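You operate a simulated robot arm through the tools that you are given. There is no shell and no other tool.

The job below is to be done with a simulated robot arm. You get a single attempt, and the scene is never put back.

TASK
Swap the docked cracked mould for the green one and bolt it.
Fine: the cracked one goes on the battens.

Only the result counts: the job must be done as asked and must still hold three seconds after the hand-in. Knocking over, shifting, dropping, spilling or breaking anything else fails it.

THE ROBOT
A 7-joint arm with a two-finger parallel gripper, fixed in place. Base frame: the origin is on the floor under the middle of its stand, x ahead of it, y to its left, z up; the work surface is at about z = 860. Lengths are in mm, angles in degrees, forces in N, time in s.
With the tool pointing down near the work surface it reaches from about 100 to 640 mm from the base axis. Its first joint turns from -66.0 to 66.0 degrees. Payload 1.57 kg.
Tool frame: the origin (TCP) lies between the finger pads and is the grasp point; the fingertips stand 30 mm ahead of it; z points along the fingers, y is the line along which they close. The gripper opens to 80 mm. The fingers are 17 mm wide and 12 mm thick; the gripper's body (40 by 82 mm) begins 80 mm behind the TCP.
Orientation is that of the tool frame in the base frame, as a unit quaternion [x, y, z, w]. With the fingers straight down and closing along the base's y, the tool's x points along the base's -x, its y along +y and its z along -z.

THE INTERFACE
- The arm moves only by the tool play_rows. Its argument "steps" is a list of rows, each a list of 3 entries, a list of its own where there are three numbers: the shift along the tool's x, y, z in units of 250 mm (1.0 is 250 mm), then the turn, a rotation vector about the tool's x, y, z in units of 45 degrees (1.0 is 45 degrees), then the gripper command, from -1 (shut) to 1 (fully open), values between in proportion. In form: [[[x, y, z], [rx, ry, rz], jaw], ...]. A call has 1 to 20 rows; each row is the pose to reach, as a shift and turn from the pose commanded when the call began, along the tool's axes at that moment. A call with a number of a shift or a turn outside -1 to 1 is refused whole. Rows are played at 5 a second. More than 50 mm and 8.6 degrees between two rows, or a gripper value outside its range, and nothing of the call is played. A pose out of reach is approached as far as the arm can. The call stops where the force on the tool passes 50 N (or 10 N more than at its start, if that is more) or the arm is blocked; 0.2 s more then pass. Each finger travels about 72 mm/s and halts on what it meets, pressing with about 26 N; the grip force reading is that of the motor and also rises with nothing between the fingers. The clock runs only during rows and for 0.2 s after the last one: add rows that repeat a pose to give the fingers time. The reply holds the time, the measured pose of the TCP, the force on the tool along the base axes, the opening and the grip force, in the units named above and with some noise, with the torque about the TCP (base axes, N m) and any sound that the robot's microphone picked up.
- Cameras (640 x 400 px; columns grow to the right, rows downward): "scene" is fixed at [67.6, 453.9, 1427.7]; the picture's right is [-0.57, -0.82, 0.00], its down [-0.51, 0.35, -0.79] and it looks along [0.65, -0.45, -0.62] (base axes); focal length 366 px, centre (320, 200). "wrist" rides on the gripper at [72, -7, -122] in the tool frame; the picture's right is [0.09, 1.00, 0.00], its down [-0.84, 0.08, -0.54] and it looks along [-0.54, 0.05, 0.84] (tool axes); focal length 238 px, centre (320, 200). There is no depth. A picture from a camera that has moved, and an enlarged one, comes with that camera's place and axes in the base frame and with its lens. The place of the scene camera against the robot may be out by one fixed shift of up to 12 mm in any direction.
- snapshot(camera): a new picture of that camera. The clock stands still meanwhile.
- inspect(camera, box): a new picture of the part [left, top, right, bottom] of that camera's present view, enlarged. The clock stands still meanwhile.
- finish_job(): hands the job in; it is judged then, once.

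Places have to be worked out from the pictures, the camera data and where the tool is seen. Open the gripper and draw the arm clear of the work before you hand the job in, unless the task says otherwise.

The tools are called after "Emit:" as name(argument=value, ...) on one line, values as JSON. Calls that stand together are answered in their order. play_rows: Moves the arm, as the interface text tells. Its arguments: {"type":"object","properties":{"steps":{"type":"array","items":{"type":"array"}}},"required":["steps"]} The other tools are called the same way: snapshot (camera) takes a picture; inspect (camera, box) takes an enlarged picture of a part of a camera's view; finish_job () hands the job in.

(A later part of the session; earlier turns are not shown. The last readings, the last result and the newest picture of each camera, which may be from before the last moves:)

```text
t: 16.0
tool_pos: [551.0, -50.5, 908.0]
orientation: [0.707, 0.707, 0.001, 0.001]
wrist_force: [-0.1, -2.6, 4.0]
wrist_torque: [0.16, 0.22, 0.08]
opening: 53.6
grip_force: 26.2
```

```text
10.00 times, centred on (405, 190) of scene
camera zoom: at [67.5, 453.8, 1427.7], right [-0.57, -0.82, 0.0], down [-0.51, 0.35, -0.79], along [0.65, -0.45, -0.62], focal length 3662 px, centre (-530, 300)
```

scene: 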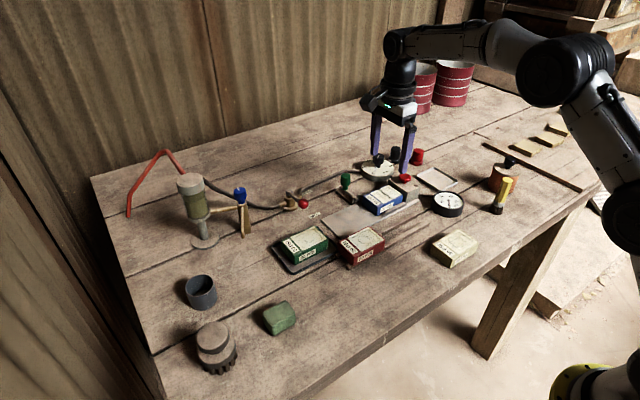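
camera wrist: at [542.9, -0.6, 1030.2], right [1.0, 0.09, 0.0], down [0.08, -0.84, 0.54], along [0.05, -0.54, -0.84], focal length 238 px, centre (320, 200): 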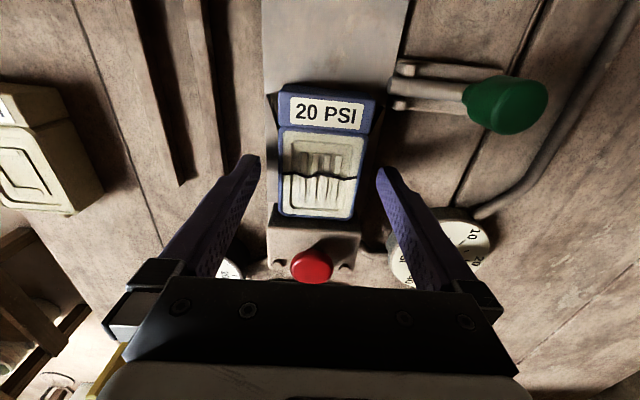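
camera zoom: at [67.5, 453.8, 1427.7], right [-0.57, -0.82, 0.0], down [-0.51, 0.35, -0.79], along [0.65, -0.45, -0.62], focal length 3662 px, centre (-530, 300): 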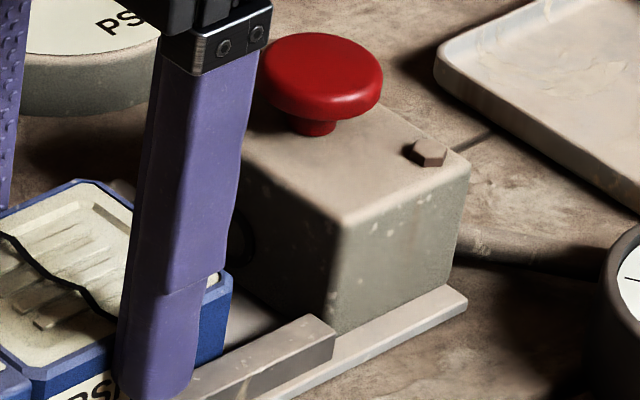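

The nipple tip is clear of the socket ring. I lift the blue mould straight up about 60 mm.

Emit:
play_rows(steps=[[[0, 0, -0.02], [0, 0, 0], -1], [[0, 0, -0.06], [0, 0, 0], -1], [[0, 0, -0.12], [0, 0, 0], -1], [[0, 0, -0.18], [0, 0, 0], -1], [[0, 0, -0.25], [0, 0, 0], -1], [[0, 0, -0.25], [0, 0, 0], -1]])

Emit:
snapshot(camera="scene")

Emit:
snapshot(camera="wrist")

```text
t: 17.4
tool_pos: [550.0, -50.2, 971.4]
orientation: [0.707, 0.707, 0.0, 0.0]
wrist_force: [0.6, -0.6, -3.1]
wrist_torque: [0.0, 0.01, 0.0]
opening: 53.6
grip_force: 25.6
```

```text
taken
```

scene: 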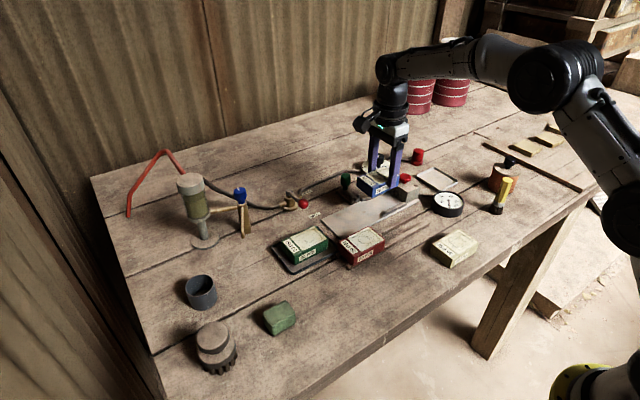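

```text
taken
camera wrist: at [542.7, 21.6, 1093.4], right [1.0, 0.09, 0.0], down [0.08, -0.84, 0.54], along [0.05, -0.54, -0.84], focal length 238 px, centre (320, 200)
```

wrist: 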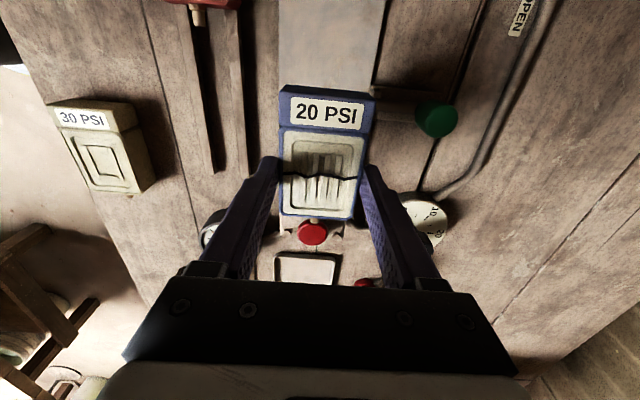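

The blue mould hangs level (about 3 N). I carry it to above the free part of the battens: body centre to about (456,−35), i.e. TCP (456,−43.5), clear of the red mould's nipple at y≈26.

Emit:
play_rows(steps=[[[0.009, -0.13, 0], [0, 0, 0], -1], [[0.018, -0.26, 0], [0, 0, 0], -1], [[0.027, -0.376, 0], [0, 0, 0], -1], [[0.027, -0.376, 0], [0, 0, 0], -1]])

Emit:
snapshot(camera="wrist")

Emit:
inspect(camera="scene", box=[330, 150, 470, 280])

```text
t: 18.4
tool_pos: [456.3, -42.3, 967.9]
orientation: [0.707, 0.707, 0.0, 0.0]
wrist_force: [0.7, -0.1, -3.6]
wrist_torque: [-0.01, 0.02, -0.02]
opening: 53.7
grip_force: 26.1
```

```text
taken
camera wrist: at [449.5, 29.5, 1090.9], right [1.0, 0.09, 0.0], down [0.08, -0.84, 0.54], along [0.05, -0.54, -0.84], focal length 238 px, centre (320, 200)
```

wrist: 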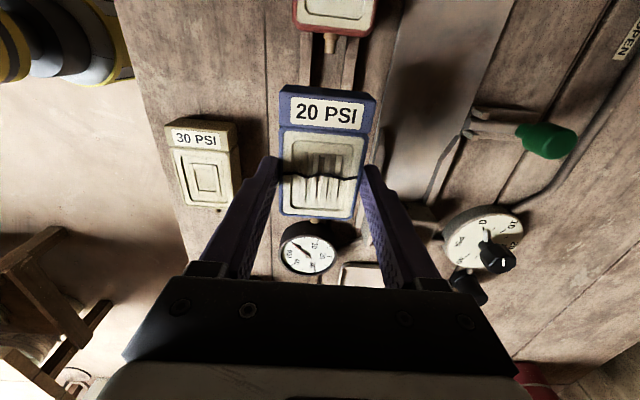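

```text
3.08 times, centred on (400, 215) of scene
camera zoom: at [67.6, 453.9, 1427.7], right [-0.57, -0.82, 0.0], down [-0.51, 0.35, -0.79], along [0.65, -0.45, -0.62], focal length 1127 px, centre (74, 154)
```

zoom: 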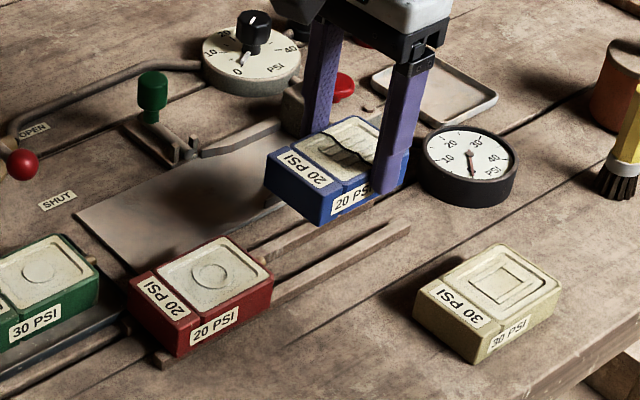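

The mould is above the battens. I zoom in to verify batten positions relative to the mould before lowering.

Emit:
inspect(camera="wrist", box=[260, 10, 400, 110])

Emit:
inspect(camera="scene", box=[380, 180, 430, 230])

```text
4.00 times, centred on (330, 60) of wrist
camera zoom: at [449.5, 29.5, 1090.9], right [1.0, 0.09, 0.0], down [0.08, -0.84, 0.54], along [0.05, -0.54, -0.84], focal length 953 px, centre (280, 760)
```

zoom: 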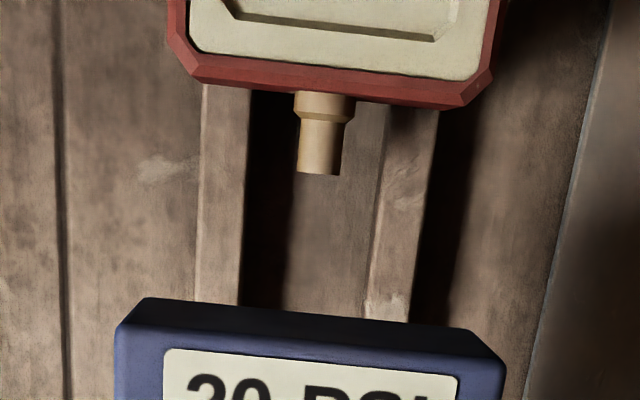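

```text
8.00 times, centred on (405, 205) of scene
camera zoom: at [67.6, 453.9, 1427.7], right [-0.57, -0.82, 0.0], down [-0.51, 0.35, -0.79], along [0.65, -0.45, -0.62], focal length 2930 px, centre (-360, 160)
```

zoom: 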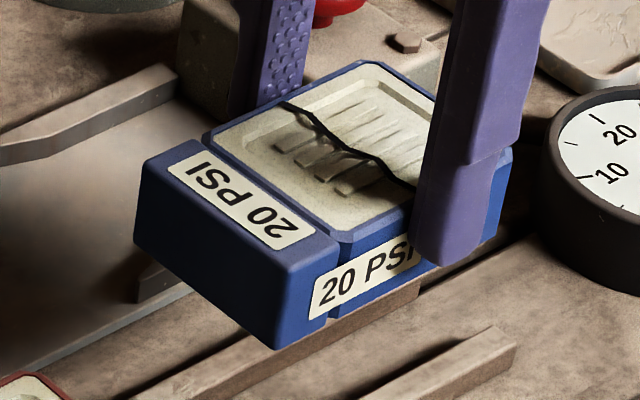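

Batten tops at x 433–443 and 468–480 are nicely straddled by the mould (429–483). I lower to just above the expected contact.

Emit:
play_rows(steps=[[[0, 0, 0.08], [0, 0, 0], -1], [[0, 0, 0.15], [0, 0, 0], -1], [[0, 0, 0.185], [0, 0, 0], -1], [[0, 0, 0.196], [0, 0, 0], -1], [[0, 0, 0.196], [0, 0, 0], -1]])

Emit:
inspect(camera="scene", box=[360, 180, 430, 240])

```text
t: 19.6
tool_pos: [456.7, -42.8, 919.8]
orientation: [0.707, 0.707, 0.0, 0.001]
wrist_force: [-0.4, -0.1, -2.7]
wrist_torque: [0.0, 0.0, 0.01]
opening: 53.7
grip_force: 25.9
```

```text
6.67 times, centred on (395, 210) of scene
camera zoom: at [67.6, 453.9, 1427.7], right [-0.57, -0.82, 0.0], down [-0.51, 0.35, -0.79], along [0.65, -0.45, -0.62], focal length 2441 px, centre (-180, 133)
```

zoom: 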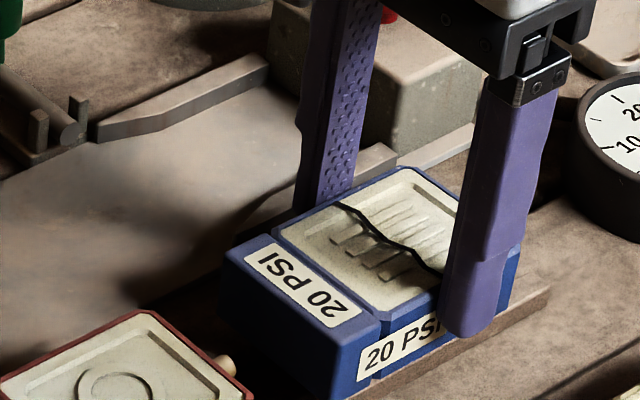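

No contact yet at TCP z≈920. I lower in 1.5 mm steps until the weight is taken up.

Emit:
play_rows(steps=[[[0, 0, 0.006], [0, 0, 0], -1], [[0, 0, 0.012], [0, 0, 0], -1], [[0, 0, 0.012], [0, 0, 0], -1]])

Emit:
play_rows(steps=[[[0, 0, 0.004], [0, 0, 0], -1], [[0, 0, 0.008], [0, 0, 0], -1], [[0, 0, 0.008], [0, 0, 0], -1]])

```text
t: 20.4
tool_pos: [456.8, -42.0, 916.8]
orientation: [0.707, 0.708, 0.0, 0.0]
wrist_force: [0.0, -0.1, -3.4]
wrist_torque: [-0.02, -0.02, 0.02]
opening: 53.6
grip_force: 26.2
```

```text
t: 21.2
tool_pos: [456.3, -41.6, 916.3]
orientation: [0.707, 0.707, 0.0, 0.0]
wrist_force: [-0.7, 0.0, -3.6]
wrist_torque: [-0.03, 0.01, -0.02]
opening: 53.6
grip_force: 25.6
```

Still about −3.5 N, so it hangs free. I keep lowering in small steps.

Emit:
play_rows(steps=[[[0, 0, 0.004], [0, 0, 0], -1], [[0, 0, 0.008], [0, 0, 0], -1], [[0, 0, 0.008], [0, 0, 0], -1]])

Emit:
inspect(camera="scene", box=[370, 200, 420, 240])

```text
t: 22.0
tool_pos: [454.8, -41.1, 913.5]
orientation: [0.707, 0.707, 0.0, 0.0]
wrist_force: [-0.3, 0.1, -1.6]
wrist_torque: [-0.05, 0.04, -0.03]
opening: 53.6
grip_force: 26.4
```

```text
10.00 times, centred on (395, 220) of scene
camera zoom: at [67.6, 453.9, 1427.7], right [-0.57, -0.82, 0.0], down [-0.51, 0.35, -0.79], along [0.65, -0.45, -0.62], focal length 3662 px, centre (-430, 0)
```

zoom: 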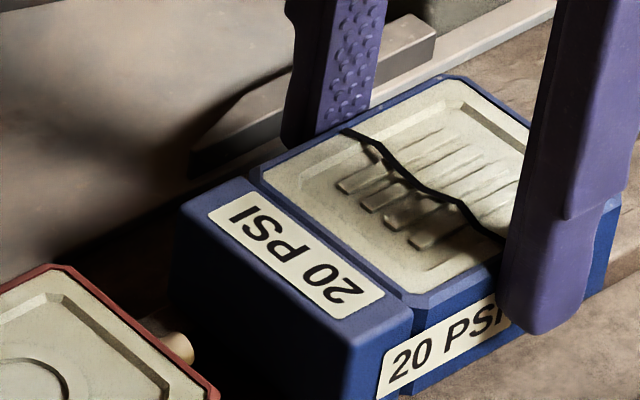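

Force dropped to −1.6 N: contact is just beginning. One more small step down, then check.

Emit:
play_rows(steps=[[[0, 0, 0.003], [0, 0, 0], -1], [[0, 0, 0.005], [0, 0, 0], -1], [[0, 0, 0.005], [0, 0, 0], -1]])

```text
t: 22.8
tool_pos: [455.3, -41.7, 913.2]
orientation: [0.707, 0.708, 0.0, 0.001]
wrist_force: [-3.6, -2.9, 10.2]
wrist_torque: [0.32, 0.31, 0.16]
opening: 53.9
grip_force: 26.9
```

Contact confirmed (+10 N upward). I open the fingers and lift away straight up.

Emit:
play_rows(steps=[[[0, 0, -0.003], [0, 0, 0], -1], [[0, 0, -0.003], [0, 0, 0], 0.8], [[0, 0, -0.003], [0, 0, 0], 0.8], [[0, 0, -0.003], [0, 0, 0], 0.8], [[0, 0, -0.08], [0, 0, 0], 0.8], [[0, 0, -0.2], [0, 0, 0], 0.8], [[0, 0, -0.34], [0, 0, 0], 1]])

Emit:
inspect(camera="scene", box=[330, 160, 450, 270])

Emit:
snapshot(camera="wrist")

```text
t: 24.4
tool_pos: [454.3, -42.9, 999.5]
orientation: [0.707, 0.707, 0.001, 0.001]
wrist_force: [0.0, 0.2, -0.4]
wrist_torque: [0.01, -0.02, -0.02]
opening: 80.0
grip_force: 0.0
```

```text
3.64 times, centred on (390, 215) of scene
camera zoom: at [67.6, 453.9, 1427.7], right [-0.57, -0.82, 0.0], down [-0.51, 0.35, -0.79], along [0.65, -0.45, -0.62], focal length 1332 px, centre (66, 146)
```

zoom: 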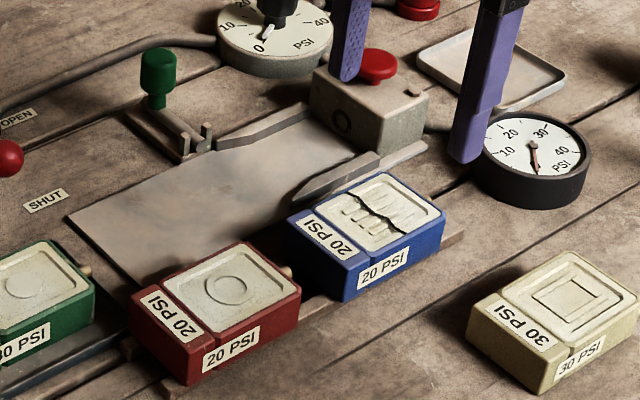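

```text
taken
camera wrist: at [447.0, 27.9, 1122.1], right [1.0, 0.09, 0.0], down [0.08, -0.84, 0.54], along [0.05, -0.54, -0.84], focal length 238 px, centre (320, 200)
```

wrist: 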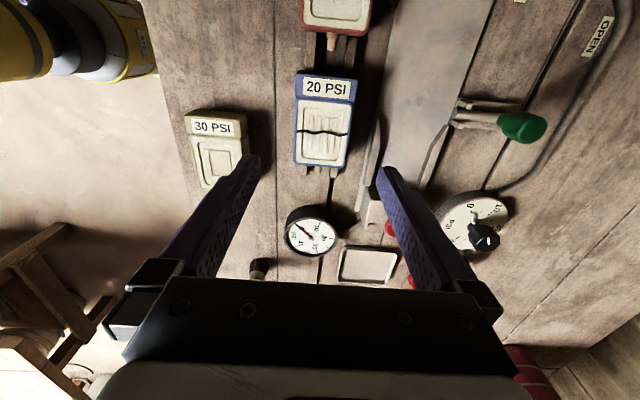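

The blue mould rests squarely on the battens, not touching the red one. I now move over to the green mould in its tray.

Emit:
play_rows(steps=[[[0.15, 0.05, 0], [0, 0, 0], 1], [[0.3, 0.11, 0], [0, 0, 0], 1], [[0.45, 0.17, 0], [0, 0, 0], 1], [[0.6, 0.23, 0], [0, 0, 0], 1], [[0.74, 0.28, 0], [0, 0, 0], 1], [[0.85, 0.302, 0], [0, 0, 0], 1], [[0.85, 0.302, 0], [0, 0, 0], 1]])

Emit:
snapshot(camera="wrist")

Emit:
inspect(camera="wrist", box=[240, 40, 400, 220])

Emit:
snapshot(camera="scene")

```text
t: 26.0
tool_pos: [530.2, 168.9, 993.6]
orientation: [0.707, 0.707, 0.0, 0.0]
wrist_force: [0.2, -0.1, -0.1]
wrist_torque: [-0.02, -0.03, -0.01]
opening: 80.0
grip_force: 0.1
```

```text
taken
camera wrist: at [523.0, 241.9, 1117.1], right [1.0, 0.09, 0.0], down [0.08, -0.84, 0.54], along [0.05, -0.54, -0.84], focal length 238 px, centre (320, 200)
```

wrist: 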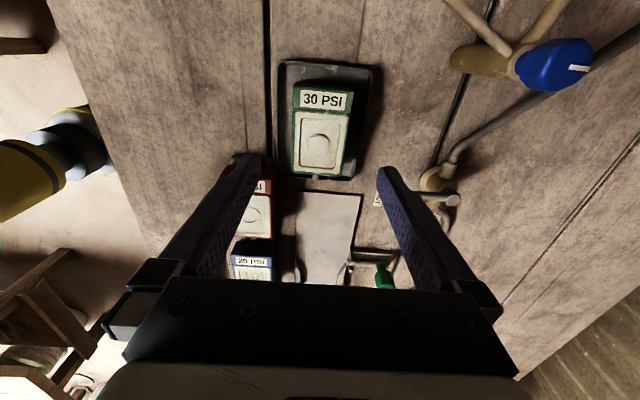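

```text
2.22 times, centred on (320, 130) of wrist
camera zoom: at [523.0, 241.9, 1117.1], right [1.0, 0.09, 0.0], down [0.08, -0.84, 0.54], along [0.05, -0.54, -0.84], focal length 530 px, centre (320, 356)
```

zoom: 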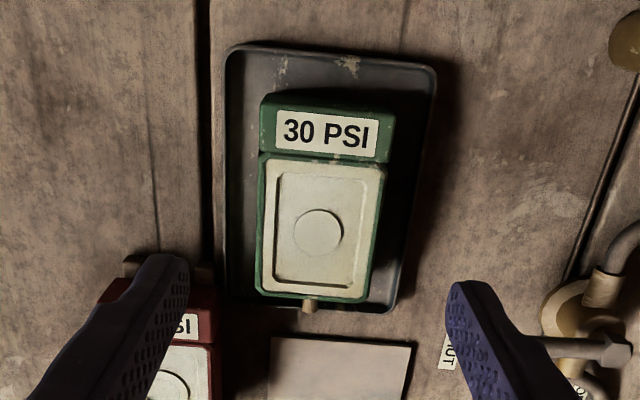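

```text
taken
```

scene: 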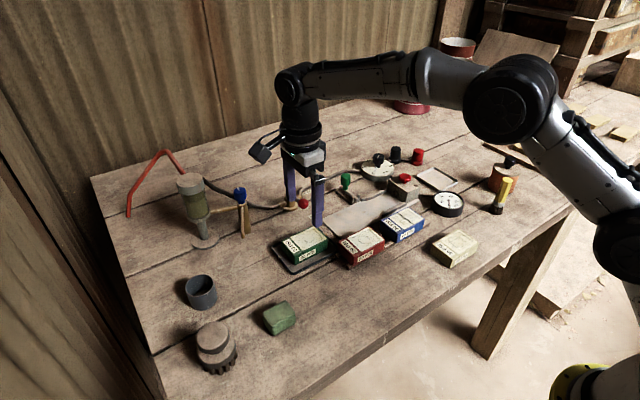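

I zoom in closer on the green mould to measure its centre and yaw precisely.

Emit:
inspect(camera="wrist", box=[275, 70, 375, 190])

Emit:
inspect(camera="wrist", box=[285, 75, 365, 125])

Emit:
inspect(camera="wrist", box=[285, 140, 365, 190])

```text
3.33 times, centred on (325, 130) of wrist
camera zoom: at [523.0, 241.9, 1117.1], right [1.0, 0.09, 0.0], down [0.08, -0.84, 0.54], along [0.05, -0.54, -0.84], focal length 794 px, centre (303, 433)
```

zoom: 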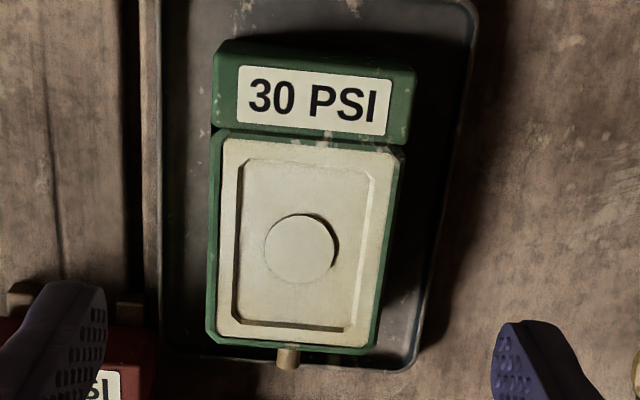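

```text
8.00 times, centred on (325, 100) of wrist
camera zoom: at [523.0, 241.9, 1117.1], right [1.0, 0.09, 0.0], down [0.08, -0.84, 0.54], along [0.05, -0.54, -0.84], focal length 1907 px, centre (280, 1000)
```

zoom: 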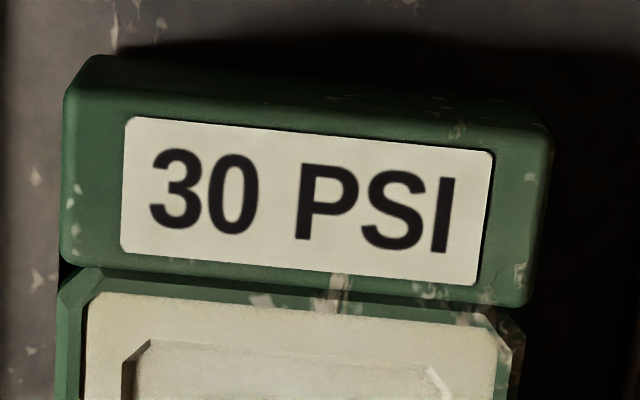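

```text
8.00 times, centred on (325, 165) of wrist
camera zoom: at [523.0, 241.9, 1117.1], right [1.0, 0.09, 0.0], down [0.08, -0.84, 0.54], along [0.05, -0.54, -0.84], focal length 1907 px, centre (280, 480)
```

zoom: 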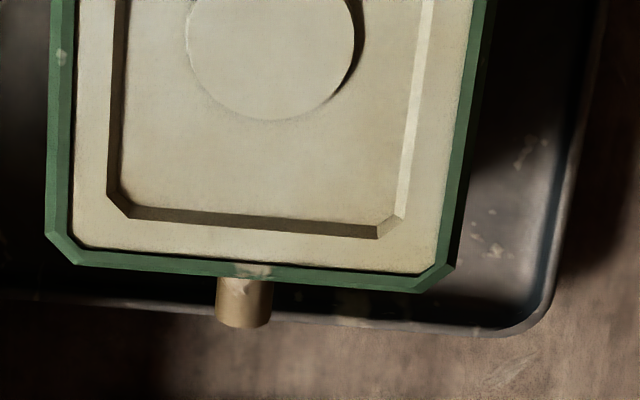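

Green centre is at about (529.5,170.5) with practically no yaw. I descend at y≈181 (slightly towards its labelled end) with tips ~15 mm above its base, checking force before closing.

Emit:
play_rows(steps=[[[0.02, -0.003, 0.12], [0, 0, 0], 1], [[0.044, -0.003, 0.24], [0, 0, 0], 1], [[0.044, -0.003, 0.31], [0, 0, 0], 1], [[0.044, -0.003, 0.348], [0, 0, 0], 1], [[0.044, -0.003, 0.348], [0, 0, 0], 1]])

Emit:
snapshot(camera="wrist")

Emit:
inspect(camera="scene", box=[260, 180, 360, 280])

```text
t: 27.2
tool_pos: [531.7, 179.5, 907.9]
orientation: [0.707, 0.708, 0.0, 0.0]
wrist_force: [0.3, 0.1, -0.3]
wrist_torque: [0.02, -0.03, 0.0]
opening: 80.0
grip_force: 0.1
```

```text
taken
camera wrist: at [524.3, 252.2, 1031.2], right [1.0, 0.09, 0.0], down [0.08, -0.84, 0.54], along [0.05, -0.54, -0.84], focal length 238 px, centre (320, 200)
```

wrist: 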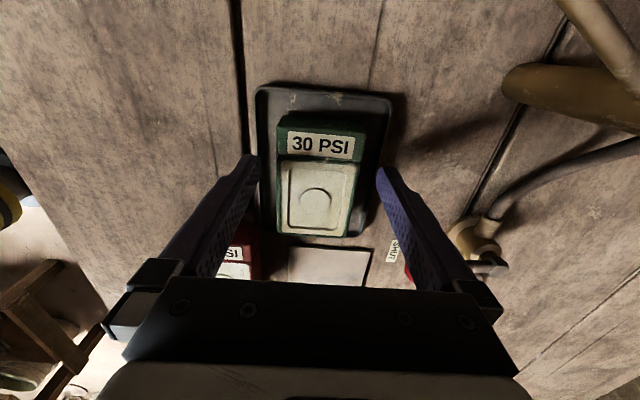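

```text
4.00 times, centred on (310, 230) of scene
camera zoom: at [67.6, 453.9, 1427.7], right [-0.57, -0.82, 0.0], down [-0.51, 0.35, -0.79], along [0.65, -0.45, -0.62], focal length 1465 px, centre (360, 80)
```

zoom: 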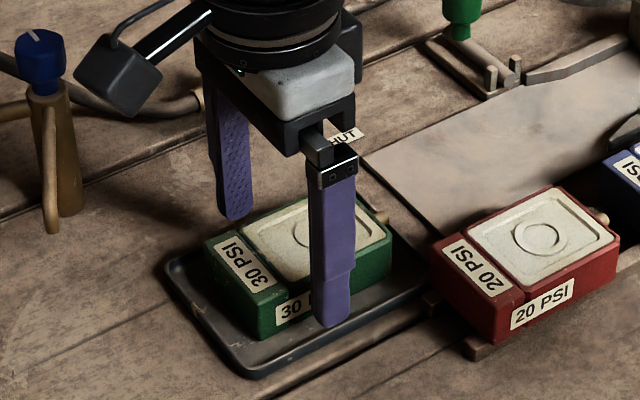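

The mould is centred between the fingers. I close on it.

Emit:
play_rows(steps=[[[0, 0, 0], [0, 0, 0], -1], [[0, 0, 0], [0, 0, 0], -1], [[0, 0, 0], [0, 0, 0], -1], [[0, 0, 0], [0, 0, 0], -1]])

Emit:
inspect(camera="wrist", box=[240, 80, 400, 260])

Emit:
inspect(camera="scene", box=[260, 200, 360, 280])

```text
t: 28.2
tool_pos: [531.3, 179.1, 909.5]
orientation: [0.707, 0.707, 0.0, -0.001]
wrist_force: [-0.8, 0.5, 0.5]
wrist_torque: [0.02, 0.07, -0.04]
opening: 53.6
grip_force: 26.0
```

```text
2.22 times, centred on (320, 170) of wrist
camera zoom: at [524.2, 252.2, 1031.4], right [1.0, 0.09, 0.0], down [0.08, -0.84, 0.54], along [0.05, -0.54, -0.84], focal length 530 px, centre (320, 267)
```

zoom: 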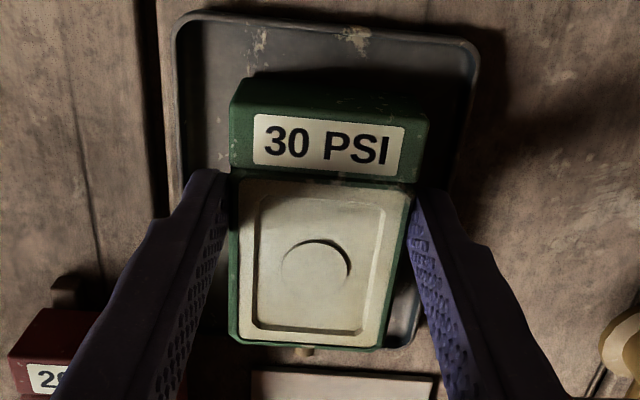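

```text
5.00 times, centred on (310, 240) of scene
camera zoom: at [67.6, 453.9, 1427.7], right [-0.57, -0.82, 0.0], down [-0.51, 0.35, -0.79], along [0.65, -0.45, -0.62], focal length 1831 px, centre (370, 0)
```

zoom: 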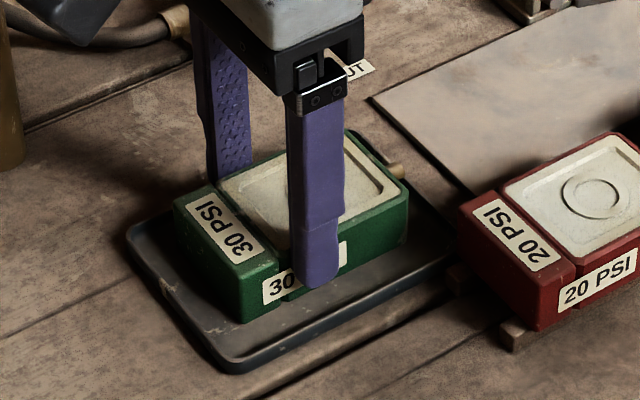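

Green is gripped at 53.6 mm. I lift it straight up about 60 mm out of the tray.

Emit:
play_rows(steps=[[[0, 0, -0.02], [0, 0, 0], -1], [[0, 0, -0.06], [0, 0, 0], -1], [[0, 0, -0.12], [0, 0, 0], -1], [[0, 0, -0.18], [0, 0, 0], -1], [[0, 0, -0.24], [0, 0, 0], -1], [[0, 0, -0.24], [0, 0, 0], -1]])

Emit:
inspect(camera="scene", box=[230, 160, 370, 280])

Emit:
snapshot(camera="wrist")

```text
t: 29.6
tool_pos: [531.5, 179.5, 970.9]
orientation: [0.707, 0.707, 0.0, 0.0]
wrist_force: [-1.0, 0.2, -2.0]
wrist_torque: [0.03, -0.01, 0.0]
opening: 53.9
grip_force: 25.9
```

```text
3.33 times, centred on (300, 220) of scene
camera zoom: at [67.6, 453.9, 1427.7], right [-0.57, -0.82, 0.0], down [-0.51, 0.35, -0.79], along [0.65, -0.45, -0.62], focal length 1221 px, centre (387, 133)
```

zoom: 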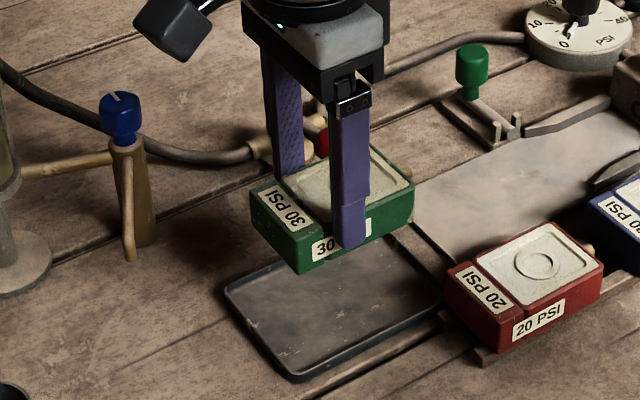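

```text
taken
camera wrist: at [523.3, 251.9, 1094.2], right [1.0, 0.09, 0.0], down [0.08, -0.84, 0.54], along [0.05, -0.54, -0.84], focal length 238 px, centre (320, 200)
```

wrist: 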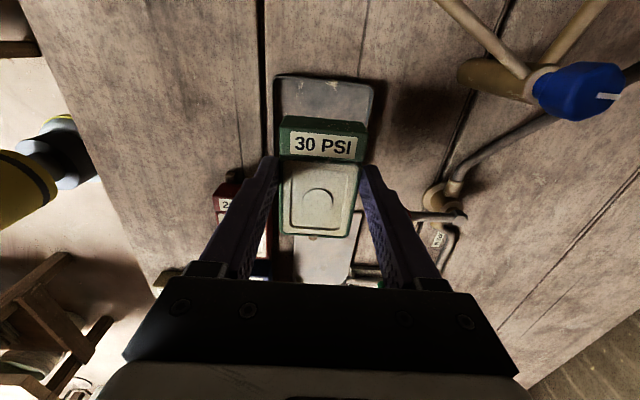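

The tray stayed put and the mould hangs level. I carry it to above the dock's landing plate: body centre about (549.4, 26.5), outside the flared guides and with the fingers clear of the bolt.

Emit:
play_rows(steps=[[[-0.1, 0.02, 0], [0, 0, 0], -1], [[-0.25, 0.04, 0], [0, 0, 0], -1], [[-0.4, 0.06, 0], [0, 0, 0], -1], [[-0.52, 0.077, 0], [0, 0, 0], -1], [[-0.577, 0.077, 0], [0, 0, 0], -1], [[-0.577, 0.077, 0], [0, 0, 0], -1]])

Emit:
snapshot(camera="wrist")

Emit:
inspect(camera="scene", box=[310, 150, 440, 250])

```text
t: 31.0
tool_pos: [548.9, 35.3, 970.9]
orientation: [0.707, 0.707, 0.0, 0.0]
wrist_force: [0.7, 0.4, -2.6]
wrist_torque: [0.01, -0.01, -0.01]
opening: 53.7
grip_force: 25.8
```

```text
taken
camera wrist: at [541.2, 107.2, 1092.8], right [1.0, 0.09, 0.0], down [0.08, -0.84, 0.54], along [0.05, -0.54, -0.84], focal length 238 px, centre (320, 200)
```

wrist: 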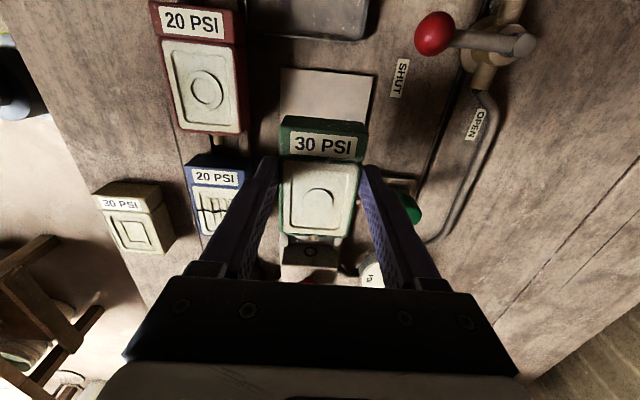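

```text
4.00 times, centred on (375, 200) of scene
camera zoom: at [67.7, 453.9, 1427.7], right [-0.57, -0.82, 0.0], down [-0.51, 0.35, -0.79], along [0.65, -0.45, -0.62], focal length 1465 px, centre (100, 200)
```

zoom: 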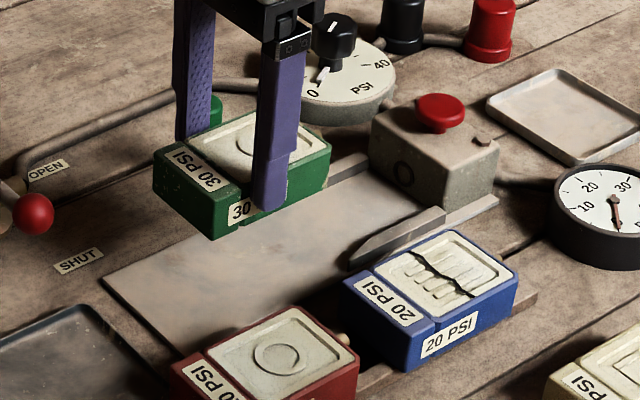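

Everything is clear beneath. I lower the green mould towards the plate, first 54 mm.

Emit:
play_rows(steps=[[[0, 0, 0.07], [0, 0, 0], -1], [[0, 0, 0.14], [0, 0, 0], -1], [[0, 0, 0.19], [0, 0, 0], -1], [[0, 0, 0.216], [0, 0, 0], -1], [[0, 0, 0.216], [0, 0, 0], -1]])

Emit:
inspect(camera="scene", box=[330, 170, 420, 240])

Emit:
snapshot(camera="wrist")

```text
t: 32.2
tool_pos: [549.2, 37.8, 915.5]
orientation: [0.707, 0.708, 0.0, 0.001]
wrist_force: [-0.1, -0.2, -3.4]
wrist_torque: [0.05, 0.01, -0.01]
opening: 53.6
grip_force: 25.6
```

```text
5.71 times, centred on (375, 205) of scene
camera zoom: at [67.6, 453.9, 1427.7], right [-0.57, -0.82, 0.0], down [-0.51, 0.35, -0.79], along [0.65, -0.45, -0.62], focal length 2093 px, centre (6, 171)
```

zoom: 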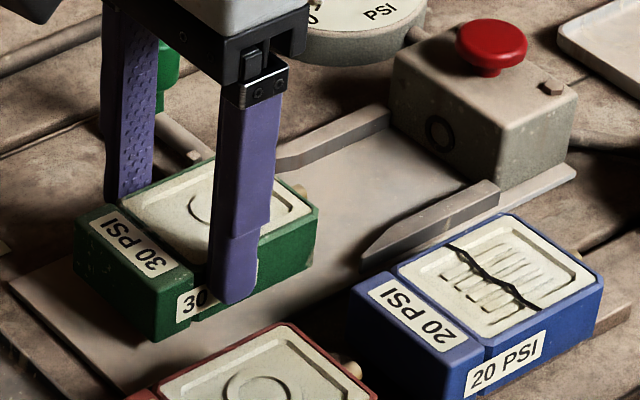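

```text
taken
camera wrist: at [540.8, 109.8, 1037.7], right [1.0, 0.09, 0.0], down [0.08, -0.84, 0.54], along [0.05, -0.54, -0.84], focal length 238 px, centre (320, 200)
```

wrist: 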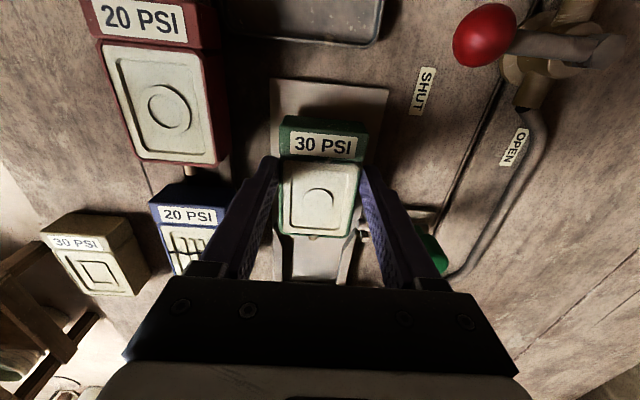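

The mould sits in line with the guide mouth. I lower the remaining millimetres in small steps, watching the force.

Emit:
play_rows(steps=[[[0, 0, 0.006], [0, 0, 0], -1], [[0, 0, 0.012], [0, 0, 0], -1], [[0, 0, 0.018], [0, 0, 0], -1], [[0, 0, 0.018], [0, 0, 0], -1]])

Emit:
play_rows(steps=[[[0, 0, 0.004], [0, 0, 0], -1], [[0, 0, 0.006], [0, 0, 0], -1], [[0, 0, 0.006], [0, 0, 0], -1]])

```text
t: 33.2
tool_pos: [547.5, 37.1, 911.7]
orientation: [0.707, 0.707, 0.0, 0.001]
wrist_force: [0.0, 0.9, -2.2]
wrist_torque: [0.04, -0.02, 0.0]
opening: 53.6
grip_force: 26.3
```

```text
t: 34.0
tool_pos: [548.2, 37.8, 909.9]
orientation: [0.707, 0.707, 0.0, 0.0]
wrist_force: [-0.5, -0.4, -2.9]
wrist_torque: [0.01, -0.01, -0.03]
opening: 53.5
grip_force: 26.6
```

Still free hanging (about −3 N) at z≈910. I continue down in small steps.

Emit:
play_rows(steps=[[[0, 0, 0.004], [0, 0, 0], -1], [[0, 0, 0.006], [0, 0, 0], -1], [[0, 0, 0.006], [0, 0, 0], -1]])

Emit:
play_rows(steps=[[[0, 0, 0.003], [0, 0, 0], -1], [[0, 0, 0.005], [0, 0, 0], -1], [[0, 0, 0.005], [0, 0, 0], -1]])

```text
t: 34.8
tool_pos: [548.1, 37.3, 908.9]
orientation: [0.707, 0.707, 0.001, 0.001]
wrist_force: [-1.9, 1.8, 3.5]
wrist_torque: [-0.26, 0.21, -0.11]
opening: 53.8
grip_force: 25.7
```

```text
t: 35.6
tool_pos: [548.9, 37.0, 908.8]
orientation: [0.707, 0.707, 0.001, 0.0]
wrist_force: [-7.0, 0.6, 16.6]
wrist_torque: [-0.14, 0.27, -0.09]
opening: 54.0
grip_force: 25.8
```

Contact made (+16 N). I relieve 0.75 mm of pressure and slide the mould −y by 22 mm while gripping, so that its nose enters the flared guides.

Emit:
play_rows(steps=[[[0, 0, -0.003], [0, 0, 0], -1], [[-0.016, 0, -0.003], [0, 0, 0], -1], [[-0.032, 0, -0.003], [0, 0, 0], -1], [[-0.048, 0, -0.003], [0, 0, 0], -1], [[-0.064, 0, -0.003], [0, 0, 0], -1], [[-0.08, 0, -0.003], [0, 0, 0], -1], [[-0.088, 0, -0.003], [0, 0, 0], -1]])

Emit:
inspect(camera="wrist", box=[230, 90, 410, 290])

Emit:
inspect(camera="scene", box=[330, 160, 430, 240])

```text
t: 37.2
tool_pos: [549.5, 15.2, 907.0]
orientation: [0.707, 0.707, 0.0, -0.001]
wrist_force: [0.4, 2.8, 4.6]
wrist_torque: [0.34, -0.24, 0.05]
opening: 53.7
grip_force: 26.0
```

```text
2.00 times, centred on (320, 190) of wrist
camera zoom: at [541.5, 86.5, 1031.0], right [1.0, 0.09, 0.0], down [0.08, -0.84, 0.54], along [0.05, -0.54, -0.84], focal length 477 px, centre (320, 220)
```

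zoom: 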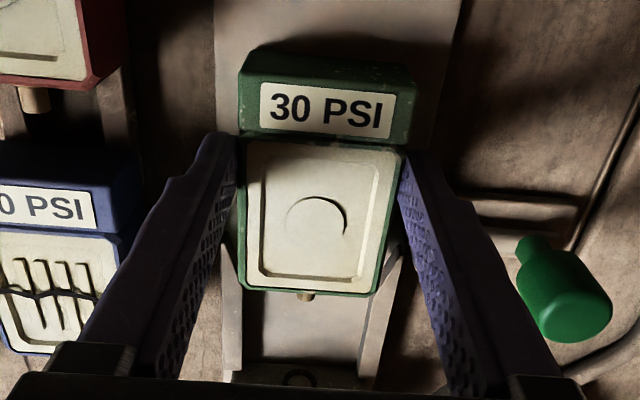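

```text
5.00 times, centred on (380, 200) of scene
camera zoom: at [67.5, 454.0, 1427.7], right [-0.57, -0.82, 0.0], down [-0.51, 0.35, -0.79], along [0.65, -0.45, -0.62], focal length 1831 px, centre (20, 200)
```

zoom: 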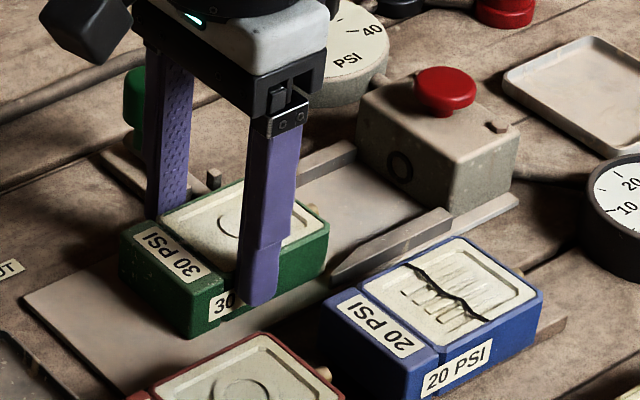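

The nose is in the guide mouth and straight. The fingers must stop before the bolt ears, so I now open slightly, lift away, and go round to push from the +y end with closed fingers.

Emit:
play_rows(steps=[[[0, 0, 0], [0, 0, 0], 0.5], [[0, 0, 0], [0, 0, 0], 0.5], [[0, 0, -0.06], [0, 0, 0], 0.5], [[0, 0, -0.16], [0, 0, 0], 0.5], [[0.02, 0, -0.28], [0, 0, 0], 0], [[0.1, 0, -0.28], [0, 0, 0], -1], [[0.2, 0, -0.28], [0, 0, 0], -1], [[0.2, 0, -0.28], [0, 0, 0], -1]])

Emit:
snapshot(camera="wrist")

Emit:
inspect(camera="scene", box=[330, 160, 430, 240])

```text
t: 39.0
tool_pos: [550.5, 66.1, 977.5]
orientation: [0.707, 0.707, -0.001, 0.0]
wrist_force: [1.0, 0.1, 1.0]
wrist_torque: [0.02, 0.0, -0.03]
opening: 0.1
grip_force: 21.5
```

```text
taken
camera wrist: at [543.5, 137.3, 1100.5], right [1.0, 0.09, 0.0], down [0.08, -0.84, 0.54], along [0.05, -0.54, -0.84], focal length 238 px, centre (320, 200)
```

wrist: 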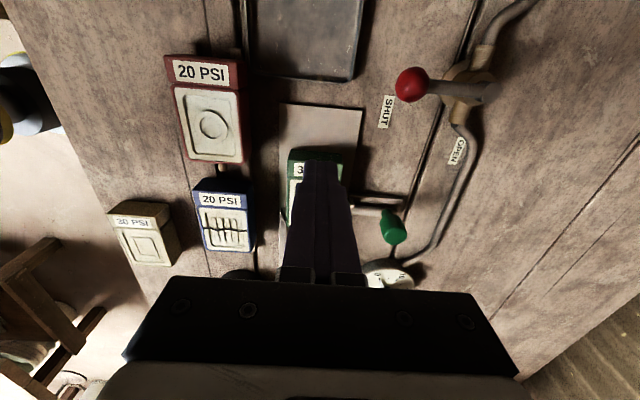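

```text
5.00 times, centred on (380, 200) of scene
camera zoom: at [67.6, 453.9, 1427.7], right [-0.57, -0.82, 0.0], down [-0.51, 0.35, -0.79], along [0.65, -0.45, -0.62], focal length 1831 px, centre (20, 200)
```

zoom: 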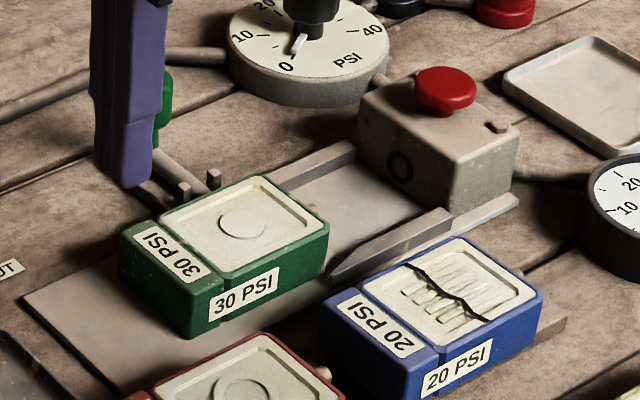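

Green stands straight with its labelled end at y≈46; the closed fingers' near face is at y≈56. I lower the closed fingers behind it (tips ~5 mm above the plate).

Emit:
play_rows(steps=[[[0, 0, 0.12], [0, 0, 0], -1], [[0, 0, 0.24], [0, 0, 0], -1], [[0, 0, 0.3], [0, 0, 0], -1], [[0, 0, 0.315], [0, 0, 0], -1], [[0, 0, 0.315], [0, 0, 0], -1]])

Emit:
inspect(camera="scene", box=[320, 160, 420, 240])

```text
t: 40.2
tool_pos: [549.7, 65.9, 899.6]
orientation: [0.707, 0.707, 0.0, 0.0]
wrist_force: [0.9, 0.4, 0.2]
wrist_torque: [-0.01, 0.0, -0.03]
opening: 0.2
grip_force: 21.3
```

```text
5.00 times, centred on (370, 200) of scene
camera zoom: at [67.6, 453.9, 1427.7], right [-0.57, -0.82, 0.0], down [-0.51, 0.35, -0.79], along [0.65, -0.45, -0.62], focal length 1831 px, centre (70, 200)
```

zoom: 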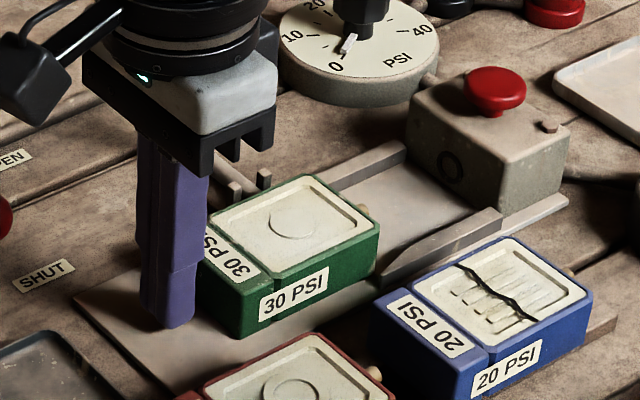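

The closed fingers are behind the mould. I push it −y: first ~40 mm in 5 mm rows.

Emit:
play_rows(steps=[[[-0.02, 0, 0], [0, 0, 0], -1], [[-0.04, 0, 0], [0, 0, 0], -1], [[-0.06, 0, 0], [0, 0, 0], -1], [[-0.08, 0, 0], [0, 0, 0], -1], [[-0.1, 0, 0], [0, 0, 0], -1], [[-0.12, 0, 0], [0, 0, 0], -1], [[-0.14, 0, 0], [0, 0, 0], -1], [[-0.16, 0, 0], [0, 0, 0], -1]])

Emit:
inspect(camera="scene", box=[330, 150, 430, 230])

Emit:
inspect(camera="wrist", box=[230, 90, 410, 290])

```text
t: 42.0
tool_pos: [549.3, 23.8, 900.7]
orientation: [0.707, 0.707, 0.0, 0.0]
wrist_force: [0.8, 0.4, 0.4]
wrist_torque: [0.08, -0.01, -0.01]
opening: 0.1
grip_force: 21.3
```

```text
5.00 times, centred on (380, 190) of scene
camera zoom: at [67.6, 453.9, 1427.7], right [-0.57, -0.82, 0.0], down [-0.51, 0.35, -0.79], along [0.65, -0.45, -0.62], focal length 1831 px, centre (20, 250)
```

zoom: 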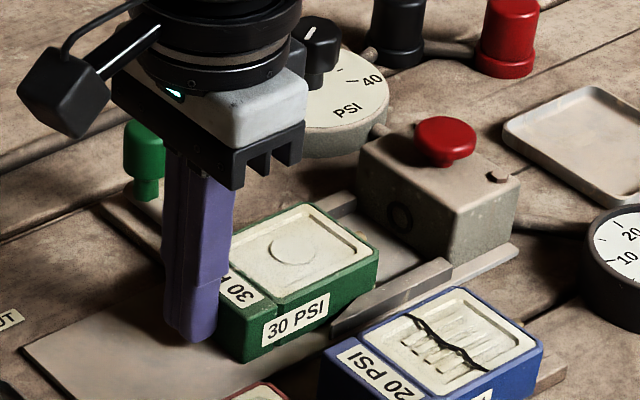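

```text
2.00 times, centred on (320, 190) of wrist
camera zoom: at [542.4, 96.2, 1023.2], right [1.0, 0.09, 0.0], down [0.08, -0.84, 0.54], along [0.05, -0.54, -0.84], focal length 477 px, centre (320, 220)
```

zoom: 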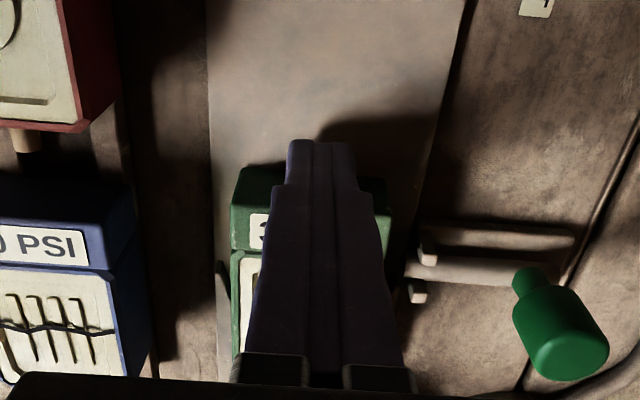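

It runs straight into the guides with negligible force. I push another 30 mm.

Emit:
play_rows(steps=[[[-0.02, 0, 0], [0, 0, 0], -1], [[-0.04, 0, 0], [0, 0, 0], -1], [[-0.06, 0, 0], [0, 0, 0], -1], [[-0.08, 0, 0], [0, 0, 0], -1], [[-0.1, 0, 0], [0, 0, 0], -1], [[-0.12, 0, 0], [0, 0, 0], -1]])

Emit:
inspect(camera="scene", box=[340, 150, 440, 230])

Emit:
inspect(camera="wrist", box=[230, 90, 410, 290])

```text
t: 43.4
tool_pos: [549.0, -6.2, 899.1]
orientation: [0.708, 0.706, 0.001, 0.0]
wrist_force: [0.0, 0.4, -0.2]
wrist_torque: [0.06, 0.03, -0.02]
opening: 0.0
grip_force: 20.6
```

```text
5.00 times, centred on (390, 190) of scene
camera zoom: at [67.6, 453.9, 1427.7], right [-0.57, -0.82, 0.0], down [-0.51, 0.35, -0.79], along [0.65, -0.45, -0.62], focal length 1831 px, centre (-30, 250)
```

zoom: 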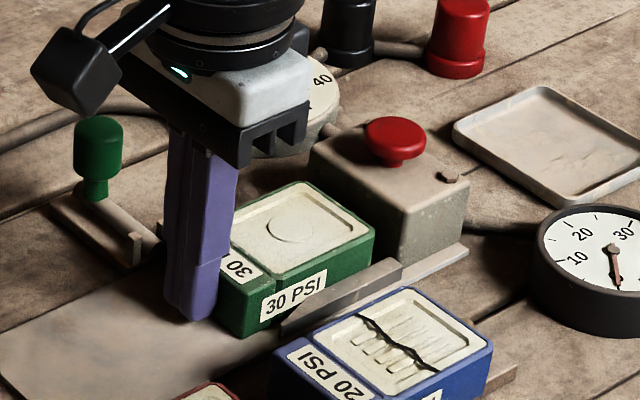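

```text
2.00 times, centred on (320, 190) of wrist
camera zoom: at [542.1, 66.5, 1021.9], right [1.0, 0.09, 0.0], down [0.08, -0.84, 0.54], along [0.05, -0.54, -0.84], focal length 477 px, centre (320, 220)
```

zoom: 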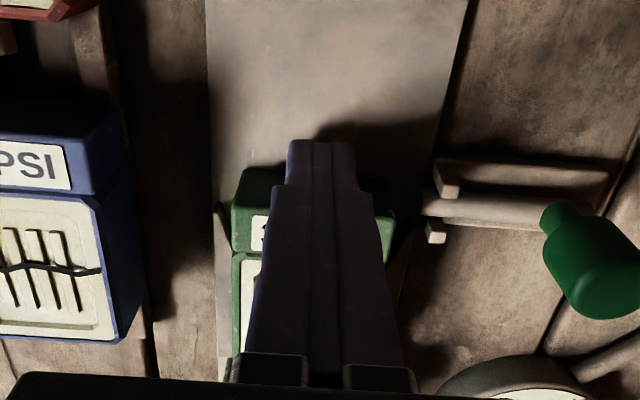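

About 8 mm remain. I push on in 1 mm rows, watching for the seating force.

Emit:
play_rows(steps=[[[-0.004, 0, 0], [0, 0, 0], -1], [[-0.008, 0, 0], [0, 0, 0], -1], [[-0.012, 0, 0], [0, 0, 0], -1], [[-0.016, 0, 0], [0, 0, 0], -1], [[-0.02, 0, 0], [0, 0, 0], -1], [[-0.024, 0, 0], [0, 0, 0], -1]])

Emit:
play_rows(steps=[[[-0.003, 0, 0], [0, 0, 0], -1], [[-0.006, 0, 0], [0, 0, 0], -1]])

Emit:
inspect(camera="scene", box=[340, 150, 440, 230])

```text
t: 44.8
tool_pos: [548.9, -11.1, 899.8]
orientation: [0.707, 0.707, 0.0, 0.0]
wrist_force: [-0.4, 1.0, -0.7]
wrist_torque: [0.06, 0.0, 0.03]
opening: 0.0
grip_force: 21.1
```

```text
t: 45.4
tool_pos: [549.5, -11.2, 900.4]
orientation: [0.708, 0.707, 0.0, 0.0]
wrist_force: [0.3, 0.0, 0.2]
wrist_torque: [0.0, 0.01, 0.0]
opening: 0.0
grip_force: 21.0
```

```text
5.00 times, centred on (390, 190) of scene
camera zoom: at [67.6, 453.9, 1427.7], right [-0.57, -0.82, 0.0], down [-0.51, 0.35, -0.79], along [0.65, -0.45, -0.62], focal length 1831 px, centre (-30, 250)
```

zoom: 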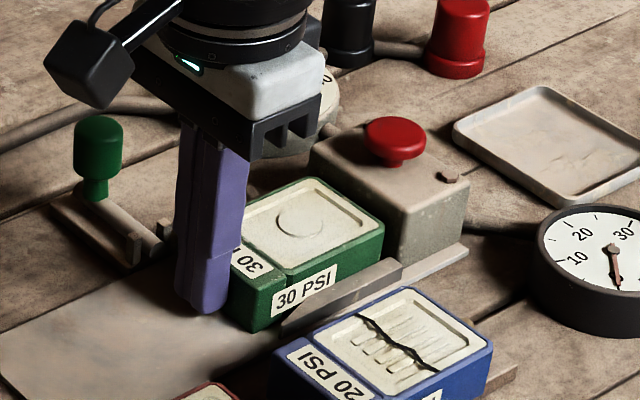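

No resistance yet at y≈−12. I keep pushing in fine steps.

Emit:
play_rows(steps=[[[-0.003, 0, 0], [0, 0, 0], -1], [[-0.006, 0, 0], [0, 0, 0], -1], [[-0.006, 0, 0], [0, 0, 0], -1]])

Emit:
play_rows(steps=[[[-0.003, 0, 0], [0, 0, 0], -1], [[-0.006, 0, 0], [0, 0, 0], -1], [[-0.006, 0, 0], [0, 0, 0], -1]])

```text
t: 46.2
tool_pos: [549.0, -14.0, 898.8]
orientation: [0.707, 0.707, 0.0, 0.0]
wrist_force: [-0.7, 1.4, 0.3]
wrist_torque: [0.04, -0.01, 0.02]
opening: 0.0
grip_force: 21.4
```

```text
t: 47.0
tool_pos: [548.6, -15.1, 899.1]
orientation: [0.708, 0.707, 0.0, 0.0]
wrist_force: [-0.5, 2.7, -0.2]
wrist_torque: [0.04, -0.01, 0.0]
opening: 0.0
grip_force: 21.4
```

Force is beginning to rise (2.7 N). Another 1 mm step and a picture to judge seating.

Emit:
play_rows(steps=[[[-0.003, 0, 0], [0, 0, 0], -1], [[-0.006, 0, 0], [0, 0, 0], -1], [[-0.006, 0, 0], [0, 0, 0], -1]])

Emit:
inspect(camera="scene", box=[360, 160, 430, 215])

```text
t: 47.8
tool_pos: [548.2, -15.7, 897.6]
orientation: [0.707, 0.707, 0.0, -0.002]
wrist_force: [-2.1, 10.8, -0.6]
wrist_torque: [0.21, 0.08, -0.04]
opening: 0.3
grip_force: 21.2
```

```text
7.27 times, centred on (395, 188) of scene
camera zoom: at [67.6, 454.2, 1427.6], right [-0.57, -0.82, 0.0], down [-0.51, 0.35, -0.79], along [0.65, -0.45, -0.62], focal length 2663 px, centre (-226, 291)
```

zoom: 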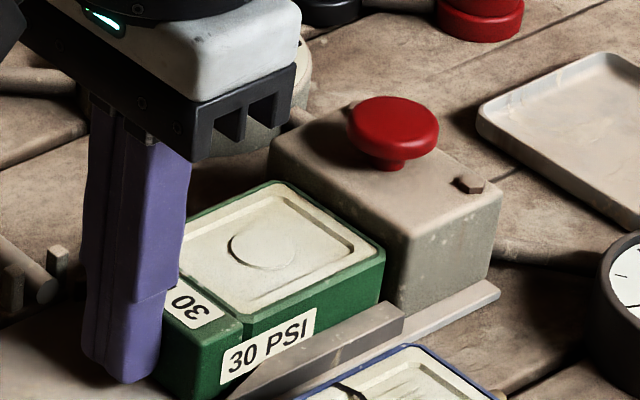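

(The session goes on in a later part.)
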